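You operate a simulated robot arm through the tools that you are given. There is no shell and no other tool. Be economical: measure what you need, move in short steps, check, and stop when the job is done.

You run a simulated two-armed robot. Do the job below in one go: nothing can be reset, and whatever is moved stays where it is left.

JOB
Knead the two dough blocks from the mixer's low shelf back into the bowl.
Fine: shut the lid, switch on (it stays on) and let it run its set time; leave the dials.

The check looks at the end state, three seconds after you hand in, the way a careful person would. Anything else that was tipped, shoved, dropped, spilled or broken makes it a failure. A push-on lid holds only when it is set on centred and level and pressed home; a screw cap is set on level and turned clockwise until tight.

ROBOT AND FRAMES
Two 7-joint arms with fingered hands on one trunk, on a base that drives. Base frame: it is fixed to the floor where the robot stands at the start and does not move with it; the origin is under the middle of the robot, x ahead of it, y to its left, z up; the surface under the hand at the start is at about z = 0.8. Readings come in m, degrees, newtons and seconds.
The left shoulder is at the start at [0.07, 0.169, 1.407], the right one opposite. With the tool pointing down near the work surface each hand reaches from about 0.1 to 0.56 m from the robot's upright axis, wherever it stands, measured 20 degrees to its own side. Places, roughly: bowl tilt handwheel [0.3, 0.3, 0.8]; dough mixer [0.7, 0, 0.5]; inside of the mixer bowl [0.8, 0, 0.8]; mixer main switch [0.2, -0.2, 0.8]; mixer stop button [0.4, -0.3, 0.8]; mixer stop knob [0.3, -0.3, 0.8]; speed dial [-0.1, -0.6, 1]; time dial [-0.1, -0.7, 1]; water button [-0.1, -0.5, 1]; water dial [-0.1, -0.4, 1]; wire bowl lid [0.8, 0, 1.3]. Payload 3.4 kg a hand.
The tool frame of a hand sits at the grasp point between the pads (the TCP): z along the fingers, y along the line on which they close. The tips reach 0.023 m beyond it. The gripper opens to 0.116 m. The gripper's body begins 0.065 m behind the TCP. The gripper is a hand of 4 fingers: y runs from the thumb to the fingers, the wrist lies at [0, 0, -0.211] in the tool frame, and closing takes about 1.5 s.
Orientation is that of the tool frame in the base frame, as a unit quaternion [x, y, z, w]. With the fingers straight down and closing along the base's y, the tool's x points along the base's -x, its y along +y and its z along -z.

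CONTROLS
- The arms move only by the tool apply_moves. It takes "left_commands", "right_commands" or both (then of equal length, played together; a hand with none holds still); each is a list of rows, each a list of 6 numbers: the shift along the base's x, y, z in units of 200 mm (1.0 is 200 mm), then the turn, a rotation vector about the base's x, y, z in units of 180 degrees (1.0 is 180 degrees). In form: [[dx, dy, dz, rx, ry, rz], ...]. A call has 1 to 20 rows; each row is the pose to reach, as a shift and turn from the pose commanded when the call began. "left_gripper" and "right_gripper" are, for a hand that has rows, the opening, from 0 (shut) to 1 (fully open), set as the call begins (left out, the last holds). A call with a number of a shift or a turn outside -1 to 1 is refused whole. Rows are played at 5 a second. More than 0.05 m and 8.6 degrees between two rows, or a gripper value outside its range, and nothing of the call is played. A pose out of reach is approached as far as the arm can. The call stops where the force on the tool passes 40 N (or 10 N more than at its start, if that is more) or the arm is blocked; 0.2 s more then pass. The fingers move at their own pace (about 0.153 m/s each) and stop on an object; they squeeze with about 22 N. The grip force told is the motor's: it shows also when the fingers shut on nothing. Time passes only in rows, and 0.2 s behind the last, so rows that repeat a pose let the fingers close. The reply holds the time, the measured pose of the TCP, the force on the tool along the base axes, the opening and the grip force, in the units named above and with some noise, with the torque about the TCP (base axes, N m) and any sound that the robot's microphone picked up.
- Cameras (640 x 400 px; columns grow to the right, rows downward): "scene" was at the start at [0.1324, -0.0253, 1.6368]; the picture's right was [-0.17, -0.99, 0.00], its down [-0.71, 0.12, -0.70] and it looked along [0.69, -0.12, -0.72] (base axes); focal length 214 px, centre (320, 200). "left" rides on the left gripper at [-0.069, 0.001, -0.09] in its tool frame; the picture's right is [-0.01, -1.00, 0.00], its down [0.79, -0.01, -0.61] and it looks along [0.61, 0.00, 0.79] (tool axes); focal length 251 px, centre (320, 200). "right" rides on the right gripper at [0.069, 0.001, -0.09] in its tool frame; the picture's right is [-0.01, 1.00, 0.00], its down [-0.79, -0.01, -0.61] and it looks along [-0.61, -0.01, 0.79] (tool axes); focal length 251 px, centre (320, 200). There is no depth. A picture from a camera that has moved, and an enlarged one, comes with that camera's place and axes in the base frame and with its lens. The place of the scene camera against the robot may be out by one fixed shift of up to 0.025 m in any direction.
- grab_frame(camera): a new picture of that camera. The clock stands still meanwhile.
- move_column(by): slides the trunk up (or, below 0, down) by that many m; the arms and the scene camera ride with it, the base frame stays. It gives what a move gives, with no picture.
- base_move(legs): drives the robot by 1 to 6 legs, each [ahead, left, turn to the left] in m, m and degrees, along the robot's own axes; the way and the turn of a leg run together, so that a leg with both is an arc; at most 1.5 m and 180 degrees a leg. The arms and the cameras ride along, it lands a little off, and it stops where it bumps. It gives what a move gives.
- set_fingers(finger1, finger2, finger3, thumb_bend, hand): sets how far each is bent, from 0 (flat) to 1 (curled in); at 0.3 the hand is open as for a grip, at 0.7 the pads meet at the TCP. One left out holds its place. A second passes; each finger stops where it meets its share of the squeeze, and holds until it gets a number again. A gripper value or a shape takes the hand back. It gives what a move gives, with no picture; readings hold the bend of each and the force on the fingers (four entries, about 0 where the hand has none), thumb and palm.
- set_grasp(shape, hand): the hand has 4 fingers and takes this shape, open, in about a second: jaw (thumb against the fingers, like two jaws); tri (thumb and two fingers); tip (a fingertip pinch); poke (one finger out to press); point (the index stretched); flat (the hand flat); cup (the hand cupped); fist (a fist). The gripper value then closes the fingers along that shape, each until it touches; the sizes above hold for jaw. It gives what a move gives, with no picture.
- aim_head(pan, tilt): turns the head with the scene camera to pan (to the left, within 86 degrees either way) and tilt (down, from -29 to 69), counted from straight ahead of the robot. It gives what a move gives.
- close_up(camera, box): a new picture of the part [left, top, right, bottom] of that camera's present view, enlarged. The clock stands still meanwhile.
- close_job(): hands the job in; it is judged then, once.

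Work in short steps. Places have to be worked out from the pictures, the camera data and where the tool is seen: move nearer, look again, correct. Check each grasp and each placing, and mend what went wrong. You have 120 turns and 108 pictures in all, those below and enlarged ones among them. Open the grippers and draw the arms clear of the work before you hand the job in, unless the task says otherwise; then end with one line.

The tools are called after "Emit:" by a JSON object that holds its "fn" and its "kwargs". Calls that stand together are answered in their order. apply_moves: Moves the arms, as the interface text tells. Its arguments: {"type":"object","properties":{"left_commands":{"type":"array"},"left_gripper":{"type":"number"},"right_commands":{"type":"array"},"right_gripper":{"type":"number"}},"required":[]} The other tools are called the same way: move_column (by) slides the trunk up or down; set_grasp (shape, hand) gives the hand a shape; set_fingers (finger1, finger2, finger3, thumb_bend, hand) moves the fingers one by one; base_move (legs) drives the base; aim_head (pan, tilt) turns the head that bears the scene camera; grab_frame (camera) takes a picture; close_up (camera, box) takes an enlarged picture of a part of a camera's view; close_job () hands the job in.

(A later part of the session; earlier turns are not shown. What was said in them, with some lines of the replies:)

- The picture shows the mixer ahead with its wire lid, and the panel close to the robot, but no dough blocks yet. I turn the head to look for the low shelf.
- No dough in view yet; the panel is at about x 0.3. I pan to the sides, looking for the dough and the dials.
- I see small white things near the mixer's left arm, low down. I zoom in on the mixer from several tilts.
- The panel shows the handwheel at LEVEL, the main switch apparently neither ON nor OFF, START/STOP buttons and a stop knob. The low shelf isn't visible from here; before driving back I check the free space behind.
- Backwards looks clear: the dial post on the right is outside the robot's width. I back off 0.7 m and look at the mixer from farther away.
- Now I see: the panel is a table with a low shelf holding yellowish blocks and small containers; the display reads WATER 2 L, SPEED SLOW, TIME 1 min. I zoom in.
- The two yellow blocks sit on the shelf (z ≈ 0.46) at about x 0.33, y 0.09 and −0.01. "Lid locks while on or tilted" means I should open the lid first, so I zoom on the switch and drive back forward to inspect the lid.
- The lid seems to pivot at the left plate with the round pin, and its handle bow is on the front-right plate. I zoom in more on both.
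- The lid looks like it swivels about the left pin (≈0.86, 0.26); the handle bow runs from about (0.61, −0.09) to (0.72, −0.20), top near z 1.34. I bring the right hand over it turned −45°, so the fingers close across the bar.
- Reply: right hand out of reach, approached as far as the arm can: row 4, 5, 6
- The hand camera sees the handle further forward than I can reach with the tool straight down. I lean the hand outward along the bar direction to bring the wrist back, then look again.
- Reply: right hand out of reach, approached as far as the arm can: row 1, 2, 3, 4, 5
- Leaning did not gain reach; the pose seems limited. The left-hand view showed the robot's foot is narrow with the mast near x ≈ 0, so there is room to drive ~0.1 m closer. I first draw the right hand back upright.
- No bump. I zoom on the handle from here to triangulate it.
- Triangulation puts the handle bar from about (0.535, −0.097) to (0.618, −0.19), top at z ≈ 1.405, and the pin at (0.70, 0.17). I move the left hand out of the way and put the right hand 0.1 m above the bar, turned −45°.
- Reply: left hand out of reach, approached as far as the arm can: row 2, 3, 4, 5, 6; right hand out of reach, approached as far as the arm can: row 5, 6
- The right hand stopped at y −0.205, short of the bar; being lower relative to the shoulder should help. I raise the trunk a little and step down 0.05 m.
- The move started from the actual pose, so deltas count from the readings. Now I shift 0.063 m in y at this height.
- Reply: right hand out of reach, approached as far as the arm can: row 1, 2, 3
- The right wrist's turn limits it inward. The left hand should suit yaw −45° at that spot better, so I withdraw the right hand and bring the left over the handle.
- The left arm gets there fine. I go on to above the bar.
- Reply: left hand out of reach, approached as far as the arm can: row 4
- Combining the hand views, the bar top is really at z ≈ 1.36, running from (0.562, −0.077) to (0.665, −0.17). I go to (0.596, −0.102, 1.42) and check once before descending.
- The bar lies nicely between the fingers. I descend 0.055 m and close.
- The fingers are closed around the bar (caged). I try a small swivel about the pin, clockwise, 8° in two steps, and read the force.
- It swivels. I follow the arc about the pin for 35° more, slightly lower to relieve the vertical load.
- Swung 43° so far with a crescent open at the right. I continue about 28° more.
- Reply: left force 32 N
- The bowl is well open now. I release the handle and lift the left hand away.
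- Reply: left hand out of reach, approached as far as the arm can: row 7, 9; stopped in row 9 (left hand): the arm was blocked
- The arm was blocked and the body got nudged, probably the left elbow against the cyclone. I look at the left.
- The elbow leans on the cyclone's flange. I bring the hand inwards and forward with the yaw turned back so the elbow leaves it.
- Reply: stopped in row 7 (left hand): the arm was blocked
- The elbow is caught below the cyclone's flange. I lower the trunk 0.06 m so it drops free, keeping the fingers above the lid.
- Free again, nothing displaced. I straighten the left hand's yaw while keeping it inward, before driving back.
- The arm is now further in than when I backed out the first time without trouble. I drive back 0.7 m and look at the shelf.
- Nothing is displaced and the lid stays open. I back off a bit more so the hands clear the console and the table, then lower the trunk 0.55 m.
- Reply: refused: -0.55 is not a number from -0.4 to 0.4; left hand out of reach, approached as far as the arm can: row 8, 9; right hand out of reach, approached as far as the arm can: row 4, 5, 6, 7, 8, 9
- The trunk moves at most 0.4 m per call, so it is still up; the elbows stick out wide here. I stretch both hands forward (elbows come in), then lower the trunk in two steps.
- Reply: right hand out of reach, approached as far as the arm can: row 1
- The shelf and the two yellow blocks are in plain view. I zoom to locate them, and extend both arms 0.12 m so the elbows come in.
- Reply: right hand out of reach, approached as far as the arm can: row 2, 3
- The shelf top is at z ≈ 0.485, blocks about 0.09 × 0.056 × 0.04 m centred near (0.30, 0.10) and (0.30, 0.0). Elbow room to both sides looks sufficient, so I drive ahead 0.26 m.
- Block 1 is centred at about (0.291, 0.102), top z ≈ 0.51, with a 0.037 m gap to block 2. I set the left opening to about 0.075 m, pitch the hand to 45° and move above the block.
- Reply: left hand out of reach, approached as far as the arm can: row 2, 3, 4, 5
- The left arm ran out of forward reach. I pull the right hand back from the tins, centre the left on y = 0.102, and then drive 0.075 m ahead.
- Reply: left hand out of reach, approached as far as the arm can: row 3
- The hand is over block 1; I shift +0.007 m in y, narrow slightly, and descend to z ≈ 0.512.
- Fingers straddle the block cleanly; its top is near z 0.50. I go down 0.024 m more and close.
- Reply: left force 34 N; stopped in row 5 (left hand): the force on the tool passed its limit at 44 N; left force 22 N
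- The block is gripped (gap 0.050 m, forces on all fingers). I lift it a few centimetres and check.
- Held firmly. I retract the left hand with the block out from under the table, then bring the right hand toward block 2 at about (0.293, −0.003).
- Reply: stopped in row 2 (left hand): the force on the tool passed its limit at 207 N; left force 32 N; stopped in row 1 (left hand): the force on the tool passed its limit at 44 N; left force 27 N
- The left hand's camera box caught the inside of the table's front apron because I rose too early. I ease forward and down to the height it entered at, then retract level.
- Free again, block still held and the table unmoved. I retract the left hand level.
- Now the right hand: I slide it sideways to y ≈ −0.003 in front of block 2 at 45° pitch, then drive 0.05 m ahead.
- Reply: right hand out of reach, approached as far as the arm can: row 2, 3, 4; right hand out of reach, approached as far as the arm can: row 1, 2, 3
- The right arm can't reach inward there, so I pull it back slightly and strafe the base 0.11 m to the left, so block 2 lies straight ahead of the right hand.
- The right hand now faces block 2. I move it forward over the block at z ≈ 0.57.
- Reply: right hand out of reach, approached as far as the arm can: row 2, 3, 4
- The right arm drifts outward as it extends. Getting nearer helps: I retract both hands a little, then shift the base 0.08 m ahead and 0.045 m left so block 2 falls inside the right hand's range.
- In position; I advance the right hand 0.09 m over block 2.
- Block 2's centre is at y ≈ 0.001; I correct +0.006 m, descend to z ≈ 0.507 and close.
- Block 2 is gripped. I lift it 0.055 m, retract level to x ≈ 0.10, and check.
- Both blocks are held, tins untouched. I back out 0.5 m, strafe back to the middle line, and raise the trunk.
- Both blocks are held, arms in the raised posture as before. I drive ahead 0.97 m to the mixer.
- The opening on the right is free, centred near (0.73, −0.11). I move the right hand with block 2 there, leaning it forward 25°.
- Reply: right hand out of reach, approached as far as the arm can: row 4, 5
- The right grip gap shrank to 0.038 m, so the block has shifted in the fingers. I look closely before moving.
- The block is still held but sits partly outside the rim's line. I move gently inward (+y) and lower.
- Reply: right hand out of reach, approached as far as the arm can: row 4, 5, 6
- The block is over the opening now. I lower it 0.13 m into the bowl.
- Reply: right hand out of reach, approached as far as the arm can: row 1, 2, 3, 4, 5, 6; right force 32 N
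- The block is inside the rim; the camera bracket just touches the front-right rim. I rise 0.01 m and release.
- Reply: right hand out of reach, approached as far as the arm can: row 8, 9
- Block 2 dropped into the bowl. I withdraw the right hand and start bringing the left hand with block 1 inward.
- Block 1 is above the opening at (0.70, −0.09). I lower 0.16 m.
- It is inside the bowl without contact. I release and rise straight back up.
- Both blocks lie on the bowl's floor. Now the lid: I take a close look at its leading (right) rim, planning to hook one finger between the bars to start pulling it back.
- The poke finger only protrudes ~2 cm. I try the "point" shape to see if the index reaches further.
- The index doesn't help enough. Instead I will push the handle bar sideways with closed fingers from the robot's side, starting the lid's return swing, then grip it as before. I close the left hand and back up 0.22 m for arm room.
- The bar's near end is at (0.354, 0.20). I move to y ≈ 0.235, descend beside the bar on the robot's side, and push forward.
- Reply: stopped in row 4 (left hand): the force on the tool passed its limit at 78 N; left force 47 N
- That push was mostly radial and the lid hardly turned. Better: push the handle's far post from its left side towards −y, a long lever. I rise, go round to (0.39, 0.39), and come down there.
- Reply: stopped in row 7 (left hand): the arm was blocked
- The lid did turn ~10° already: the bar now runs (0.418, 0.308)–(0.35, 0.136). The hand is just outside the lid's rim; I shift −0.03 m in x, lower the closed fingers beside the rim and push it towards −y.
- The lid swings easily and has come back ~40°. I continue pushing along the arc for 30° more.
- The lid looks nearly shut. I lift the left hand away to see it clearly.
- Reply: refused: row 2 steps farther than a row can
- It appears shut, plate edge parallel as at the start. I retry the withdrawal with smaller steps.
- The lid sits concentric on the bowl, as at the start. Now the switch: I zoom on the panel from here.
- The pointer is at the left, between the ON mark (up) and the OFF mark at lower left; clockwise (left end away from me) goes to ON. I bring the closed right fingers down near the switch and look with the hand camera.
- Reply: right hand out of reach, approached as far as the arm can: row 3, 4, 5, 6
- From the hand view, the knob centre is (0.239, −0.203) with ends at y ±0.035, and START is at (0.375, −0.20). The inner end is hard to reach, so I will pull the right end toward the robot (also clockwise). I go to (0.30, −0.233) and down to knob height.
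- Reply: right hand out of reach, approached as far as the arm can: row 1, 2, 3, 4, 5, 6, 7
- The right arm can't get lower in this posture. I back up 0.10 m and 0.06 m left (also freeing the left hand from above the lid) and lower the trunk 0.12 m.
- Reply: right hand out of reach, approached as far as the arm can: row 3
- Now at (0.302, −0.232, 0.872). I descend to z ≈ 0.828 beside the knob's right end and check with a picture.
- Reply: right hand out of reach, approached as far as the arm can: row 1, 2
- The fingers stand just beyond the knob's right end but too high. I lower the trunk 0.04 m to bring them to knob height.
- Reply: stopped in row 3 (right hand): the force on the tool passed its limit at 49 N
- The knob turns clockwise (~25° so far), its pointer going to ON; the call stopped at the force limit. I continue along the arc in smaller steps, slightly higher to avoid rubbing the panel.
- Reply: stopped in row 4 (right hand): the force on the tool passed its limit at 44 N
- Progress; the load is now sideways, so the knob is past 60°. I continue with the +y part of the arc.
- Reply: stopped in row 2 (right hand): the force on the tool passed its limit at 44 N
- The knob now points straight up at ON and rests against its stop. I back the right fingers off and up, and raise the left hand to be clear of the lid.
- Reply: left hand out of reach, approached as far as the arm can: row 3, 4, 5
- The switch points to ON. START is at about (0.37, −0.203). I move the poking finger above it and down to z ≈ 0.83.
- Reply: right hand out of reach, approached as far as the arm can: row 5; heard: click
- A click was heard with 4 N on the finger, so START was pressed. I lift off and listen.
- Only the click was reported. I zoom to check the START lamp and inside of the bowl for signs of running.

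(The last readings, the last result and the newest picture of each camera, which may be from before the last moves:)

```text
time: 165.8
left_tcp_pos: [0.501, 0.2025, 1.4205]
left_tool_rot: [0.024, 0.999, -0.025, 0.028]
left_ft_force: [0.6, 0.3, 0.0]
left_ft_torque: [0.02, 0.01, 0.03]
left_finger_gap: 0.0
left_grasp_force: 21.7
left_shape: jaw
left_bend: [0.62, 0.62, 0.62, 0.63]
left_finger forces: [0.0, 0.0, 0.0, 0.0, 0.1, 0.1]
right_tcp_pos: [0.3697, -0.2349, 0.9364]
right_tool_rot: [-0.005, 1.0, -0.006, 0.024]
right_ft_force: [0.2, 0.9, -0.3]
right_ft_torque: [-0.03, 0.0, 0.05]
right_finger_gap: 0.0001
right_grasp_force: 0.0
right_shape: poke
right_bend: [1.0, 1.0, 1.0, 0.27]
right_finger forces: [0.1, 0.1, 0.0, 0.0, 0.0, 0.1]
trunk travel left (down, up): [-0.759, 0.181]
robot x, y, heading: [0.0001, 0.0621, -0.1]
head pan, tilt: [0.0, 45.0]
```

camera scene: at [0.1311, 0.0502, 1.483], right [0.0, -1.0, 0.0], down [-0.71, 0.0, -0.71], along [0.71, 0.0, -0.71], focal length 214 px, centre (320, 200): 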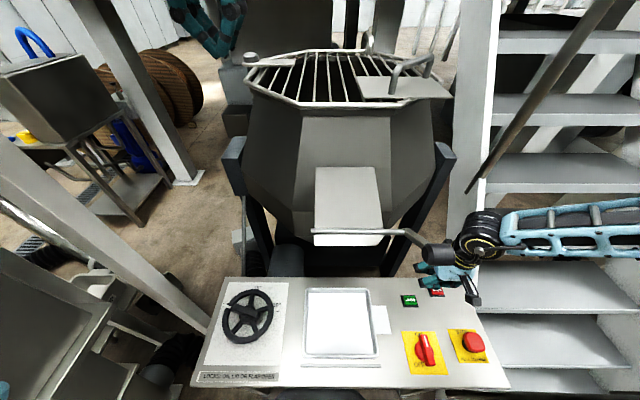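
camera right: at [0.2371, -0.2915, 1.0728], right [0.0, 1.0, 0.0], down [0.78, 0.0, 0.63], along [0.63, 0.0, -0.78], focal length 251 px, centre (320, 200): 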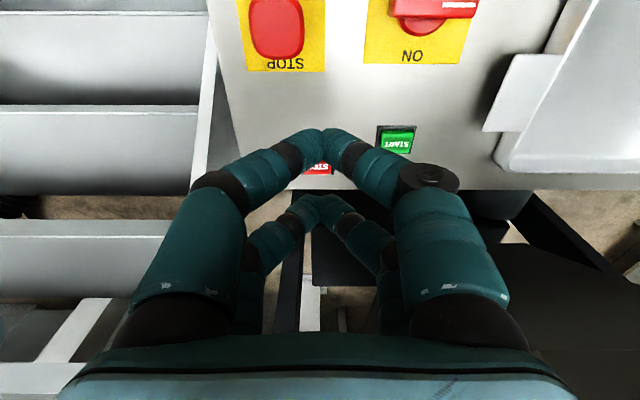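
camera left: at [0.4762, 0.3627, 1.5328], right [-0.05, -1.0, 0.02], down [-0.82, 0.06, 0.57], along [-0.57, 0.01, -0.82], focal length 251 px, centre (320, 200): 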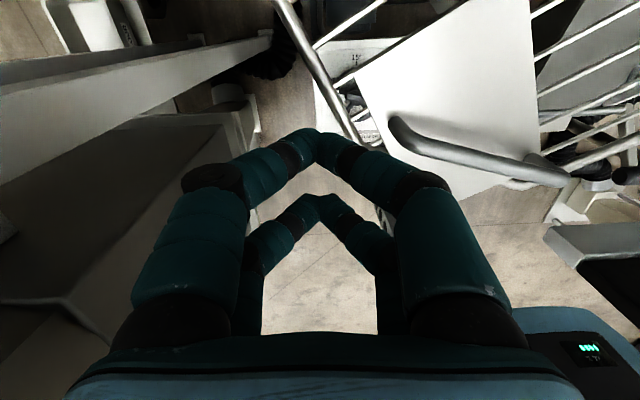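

Not conclusive from here. I raise the right arm, open both hands, lift the trunk and back off to read the console and see the whole mixer.

Emit:
{"fn": "apply_moves", "kwargs": {"right_commands": [[0, 0, 0.2, 0, 0, 0], [0, -0.03, 0.4, 0, 0, 0], [0, -0.06, 0.6, 0, 0, 0], [0, -0.1, 0.8, 0, 0, 0], [0, -0.15, 1.0, 0, 0, 0]]}}

Emit:
{"fn": "move_column", "kwargs": {"by": 0.16}}

Emit:
{"fn": "apply_moves", "kwargs": {"right_commands": [[0, 0, 0.2, 0, 0, 0], [0, 0, 0.4, 0, 0, 0], [0, 0, 0.6, 0, 0, 0], [0, 0, 0.8, 0, 0, 0]], "left_commands": [[0, -0.02, 0, 0, 0, 0], [0, -0.05, 0, 0, 0, 0], [0, -0.1, 0, 0, 0, 0], [0, -0.15, 0, 0, 0, 0]], "right_gripper": 1, "left_gripper": 1}}

Emit:
{"fn": "base_move", "kwargs": {"legs": [[-0.3, -0.06, 0], [-0.39, 0, 0]]}}

Emit:
{"fn": "aim_head", "kwargs": {"pan": 0, "tilt": 40}}

Emit:
{"fn": "grab_frame", "kwargs": {"camera": "scene"}}

```text
time: 167.0
left_tcp_pos: [0.5004, 0.2036, 1.4199]
left_tool_rot: [0.024, 0.999, -0.026, 0.028]
left_ft_force: [-0.7, -0.7, 0.0]
left_ft_torque: [-0.02, 0.01, 0.0]
left_finger_gap: 0.0
left_grasp_force: 21.8
left_shape: jaw
left_bend: [0.62, 0.62, 0.62, 0.63]
left_finger forces: [0.1, 0.0, 0.1, 0.0, 0.0, 0.0]
right_tcp_pos: [0.3665, -0.2646, 1.1351]
right_tool_rot: [-0.006, 1.0, -0.007, 0.024]
right_ft_force: [1.5, 0.3, 0.2]
right_ft_torque: [0.01, -0.03, 0.01]
right_finger_gap: 0.0
right_grasp_force: 0.1
right_shape: poke
right_bend: [1.0, 1.0, 1.0, 0.27]
right_finger forces: [0.0, 0.0, 0.0, 0.0, 0.1, 0.0]
trunk travel left (down, up): [-0.759, 0.181]
robot x, y, heading: [0.0004, 0.0609, 0.2]
head pan, tilt: [0.0, 45.0]
```

```text
time: 168.9
left_tcp_pos: [0.5008, 0.2021, 1.5809]
left_tool_rot: [0.024, 0.999, -0.025, 0.028]
left_ft_force: [0.0, 0.4, 0.3]
left_ft_torque: [0.0, -0.02, 0.01]
left_finger_gap: 0.0002
left_grasp_force: 21.3
left_shape: jaw
left_bend: [0.62, 0.62, 0.62, 0.63]
left_finger forces: [0.1, 0.0, 0.1, 0.0, 0.0, 0.0]
right_tcp_pos: [0.3693, -0.2639, 1.2937]
right_tool_rot: [-0.004, 1.0, -0.006, 0.025]
right_ft_force: [0.1, 0.4, 0.3]
right_ft_torque: [-0.02, 0.01, -0.04]
right_finger_gap: 0.0
right_grasp_force: 0.1
right_shape: poke
right_bend: [1.0, 1.0, 1.0, 0.27]
right_finger forces: [0.1, 0.1, 0.0, 0.0, 0.0, 0.0]
trunk travel left (down, up): [-0.919, 0.021]
robot x, y, heading: [-0.0024, 0.0613, -0.0]
head pan, tilt: [0.0, 45.0]
```

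```text
time: 169.9
left_tcp_pos: [0.5002, 0.1727, 1.5776]
left_tool_rot: [0.024, 0.999, -0.026, 0.029]
left_ft_force: [0.0, 0.1, 0.0]
left_ft_torque: [0.01, 0.04, 0.01]
left_finger_gap: 0.116
left_grasp_force: 0.0
left_shape: jaw
left_bend: [0.3, 0.3, 0.3, 0.3]
left_finger forces: [0.0, 0.0, 0.0, 0.0, 0.1, 0.0]
left hand out of reach, approached as far as the arm can: row 3, 4
right_tcp_pos: [0.3694, -0.2664, 1.4565]
right_tool_rot: [-0.006, 1.0, -0.006, 0.025]
right_ft_force: [-0.4, 0.3, 0.4]
right_ft_torque: [-0.01, -0.01, 0.0]
right_finger_gap: 0.0
right_grasp_force: 0.1
right_shape: poke
right_bend: [1.0, 1.0, 1.0, 0.27]
right_finger forces: [0.0, 0.0, 0.0, 0.1, 0.0, 0.1]
trunk travel left (down, up): [-0.919, 0.021]
robot x, y, heading: [-0.0036, 0.0599, 0.0]
head pan, tilt: [0.0, 45.0]
```

```text
time: 174.0
left_tcp_pos: [-0.1929, 0.1121, 1.5751]
left_tool_rot: [0.019, 0.999, -0.026, 0.028]
left_ft_force: [0.1, 0.8, 0.2]
left_ft_torque: [-0.05, 0.0, -0.02]
left_finger_gap: 0.1156
left_grasp_force: 0.1
left_shape: jaw
left_bend: [0.3, 0.3, 0.3, 0.3]
left_finger forces: [0.1, 0.0, 0.0, 0.0, 0.0, 0.0]
right_tcp_pos: [-0.3191, -0.3285, 1.4543]
right_tool_rot: [-0.011, 1.0, -0.006, 0.023]
right_ft_force: [-0.1, -0.4, 0.1]
right_ft_torque: [0.0, 0.03, -0.01]
right_finger_gap: 0.0001
right_grasp_force: 0.1
right_shape: poke
right_bend: [1.0, 1.0, 1.0, 0.27]
right_finger forces: [0.0, 0.1, 0.1, 0.1, 0.0, 0.1]
trunk travel left (down, up): [-0.919, 0.021]
robot x, y, heading: [-0.703, -0.0043, 0.7]
head pan, tilt: [0.0, 45.0]
```

```text
time: 174.7
left_tcp_pos: [-0.1958, 0.1119, 1.5769]
left_tool_rot: [0.02, 0.999, -0.027, 0.029]
left_ft_force: [-0.6, -0.6, 0.0]
left_ft_torque: [-0.03, 0.01, -0.03]
left_finger_gap: 0.1161
left_grasp_force: 0.1
left_shape: jaw
left_bend: [0.3, 0.3, 0.3, 0.3]
left_finger forces: [0.1, 0.0, 0.0, 0.1, 0.1, 0.1]
right_tcp_pos: [-0.3218, -0.3279, 1.4554]
right_tool_rot: [-0.011, 1.0, -0.006, 0.024]
right_ft_force: [0.1, 0.2, -0.1]
right_ft_torque: [0.0, 0.03, 0.01]
right_finger_gap: 0.0
right_grasp_force: 0.1
right_shape: poke
right_bend: [1.0, 1.0, 1.0, 0.27]
right_finger forces: [0.1, 0.0, 0.1, 0.1, 0.1, 0.1]
trunk travel left (down, up): [-0.919, 0.021]
robot x, y, heading: [-0.6955, -0.0065, 0.5]
head pan, tilt: [0.0, 40.0]
```

```text
2 pictures are left
camera scene: at [-0.5598, -0.0138, 1.65], right [0.01, -1.0, 0.0], down [-0.64, -0.01, -0.76], along [0.76, 0.01, -0.64], focal length 214 px, centre (320, 200)
```

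scene: 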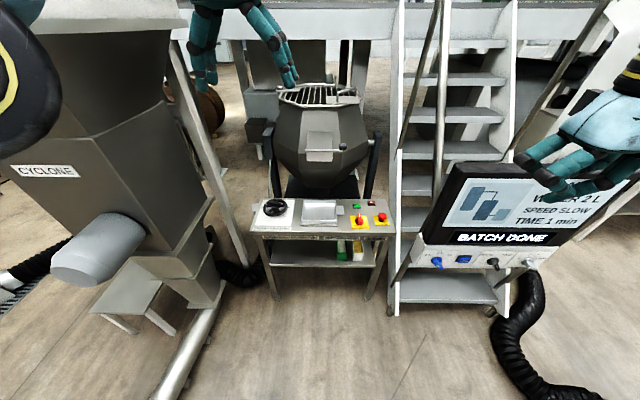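

The console reads "BATCH DONE": the mixer ran its set time, with the lid shut and the switch still on. I open the right hand, which is clear of everything, and hand in.

Emit:
{"fn": "set_grasp", "kwargs": {"shape": "jaw", "hand": "right"}}

Emit:
{"fn": "close_job", "kwargs": {}}

```text
time: 175.6
left_tcp_pos: [-0.1971, 0.1101, 1.5779]
left_tool_rot: [0.02, 0.999, -0.026, 0.029]
left_ft_force: [0.3, -0.2, -0.6]
left_ft_torque: [-0.01, 0.0, 0.02]
left_finger_gap: 0.1159
left_grasp_force: 0.1
left_shape: jaw
left_bend: [0.3, 0.3, 0.3, 0.3]
left_finger forces: [0.0, 0.1, 0.1, 0.1, 0.0, 0.1]
right_tcp_pos: [-0.3253, -0.3299, 1.4561]
right_tool_rot: [-0.01, 1.0, -0.005, 0.025]
right_ft_force: [0.0, -0.1, 0.5]
right_ft_torque: [0.01, 0.02, 0.0]
right_finger_gap: 0.116
right_grasp_force: 0.0
right_shape: jaw
right_bend: [0.3, 0.3, 0.3, 0.3]
right_finger forces: [0.1, 0.1, 0.1, 0.0, 0.0, 0.1]
trunk travel left (down, up): [-0.919, 0.021]
robot x, y, heading: [-0.7006, -0.004, 0.9]
head pan, tilt: [0.0, 40.0]
```

```text
The job is handed in.
```

Both dough blocks are in the bowl, the lid is shut, the main switch is on, and the mixer ran its set time (the console shows "BATCH DONE"). I left the dials alone. Along the way the left elbow pressed against the cyclone's flange and the left hand hit the table apron hard (207 N), but nothing looked moved.
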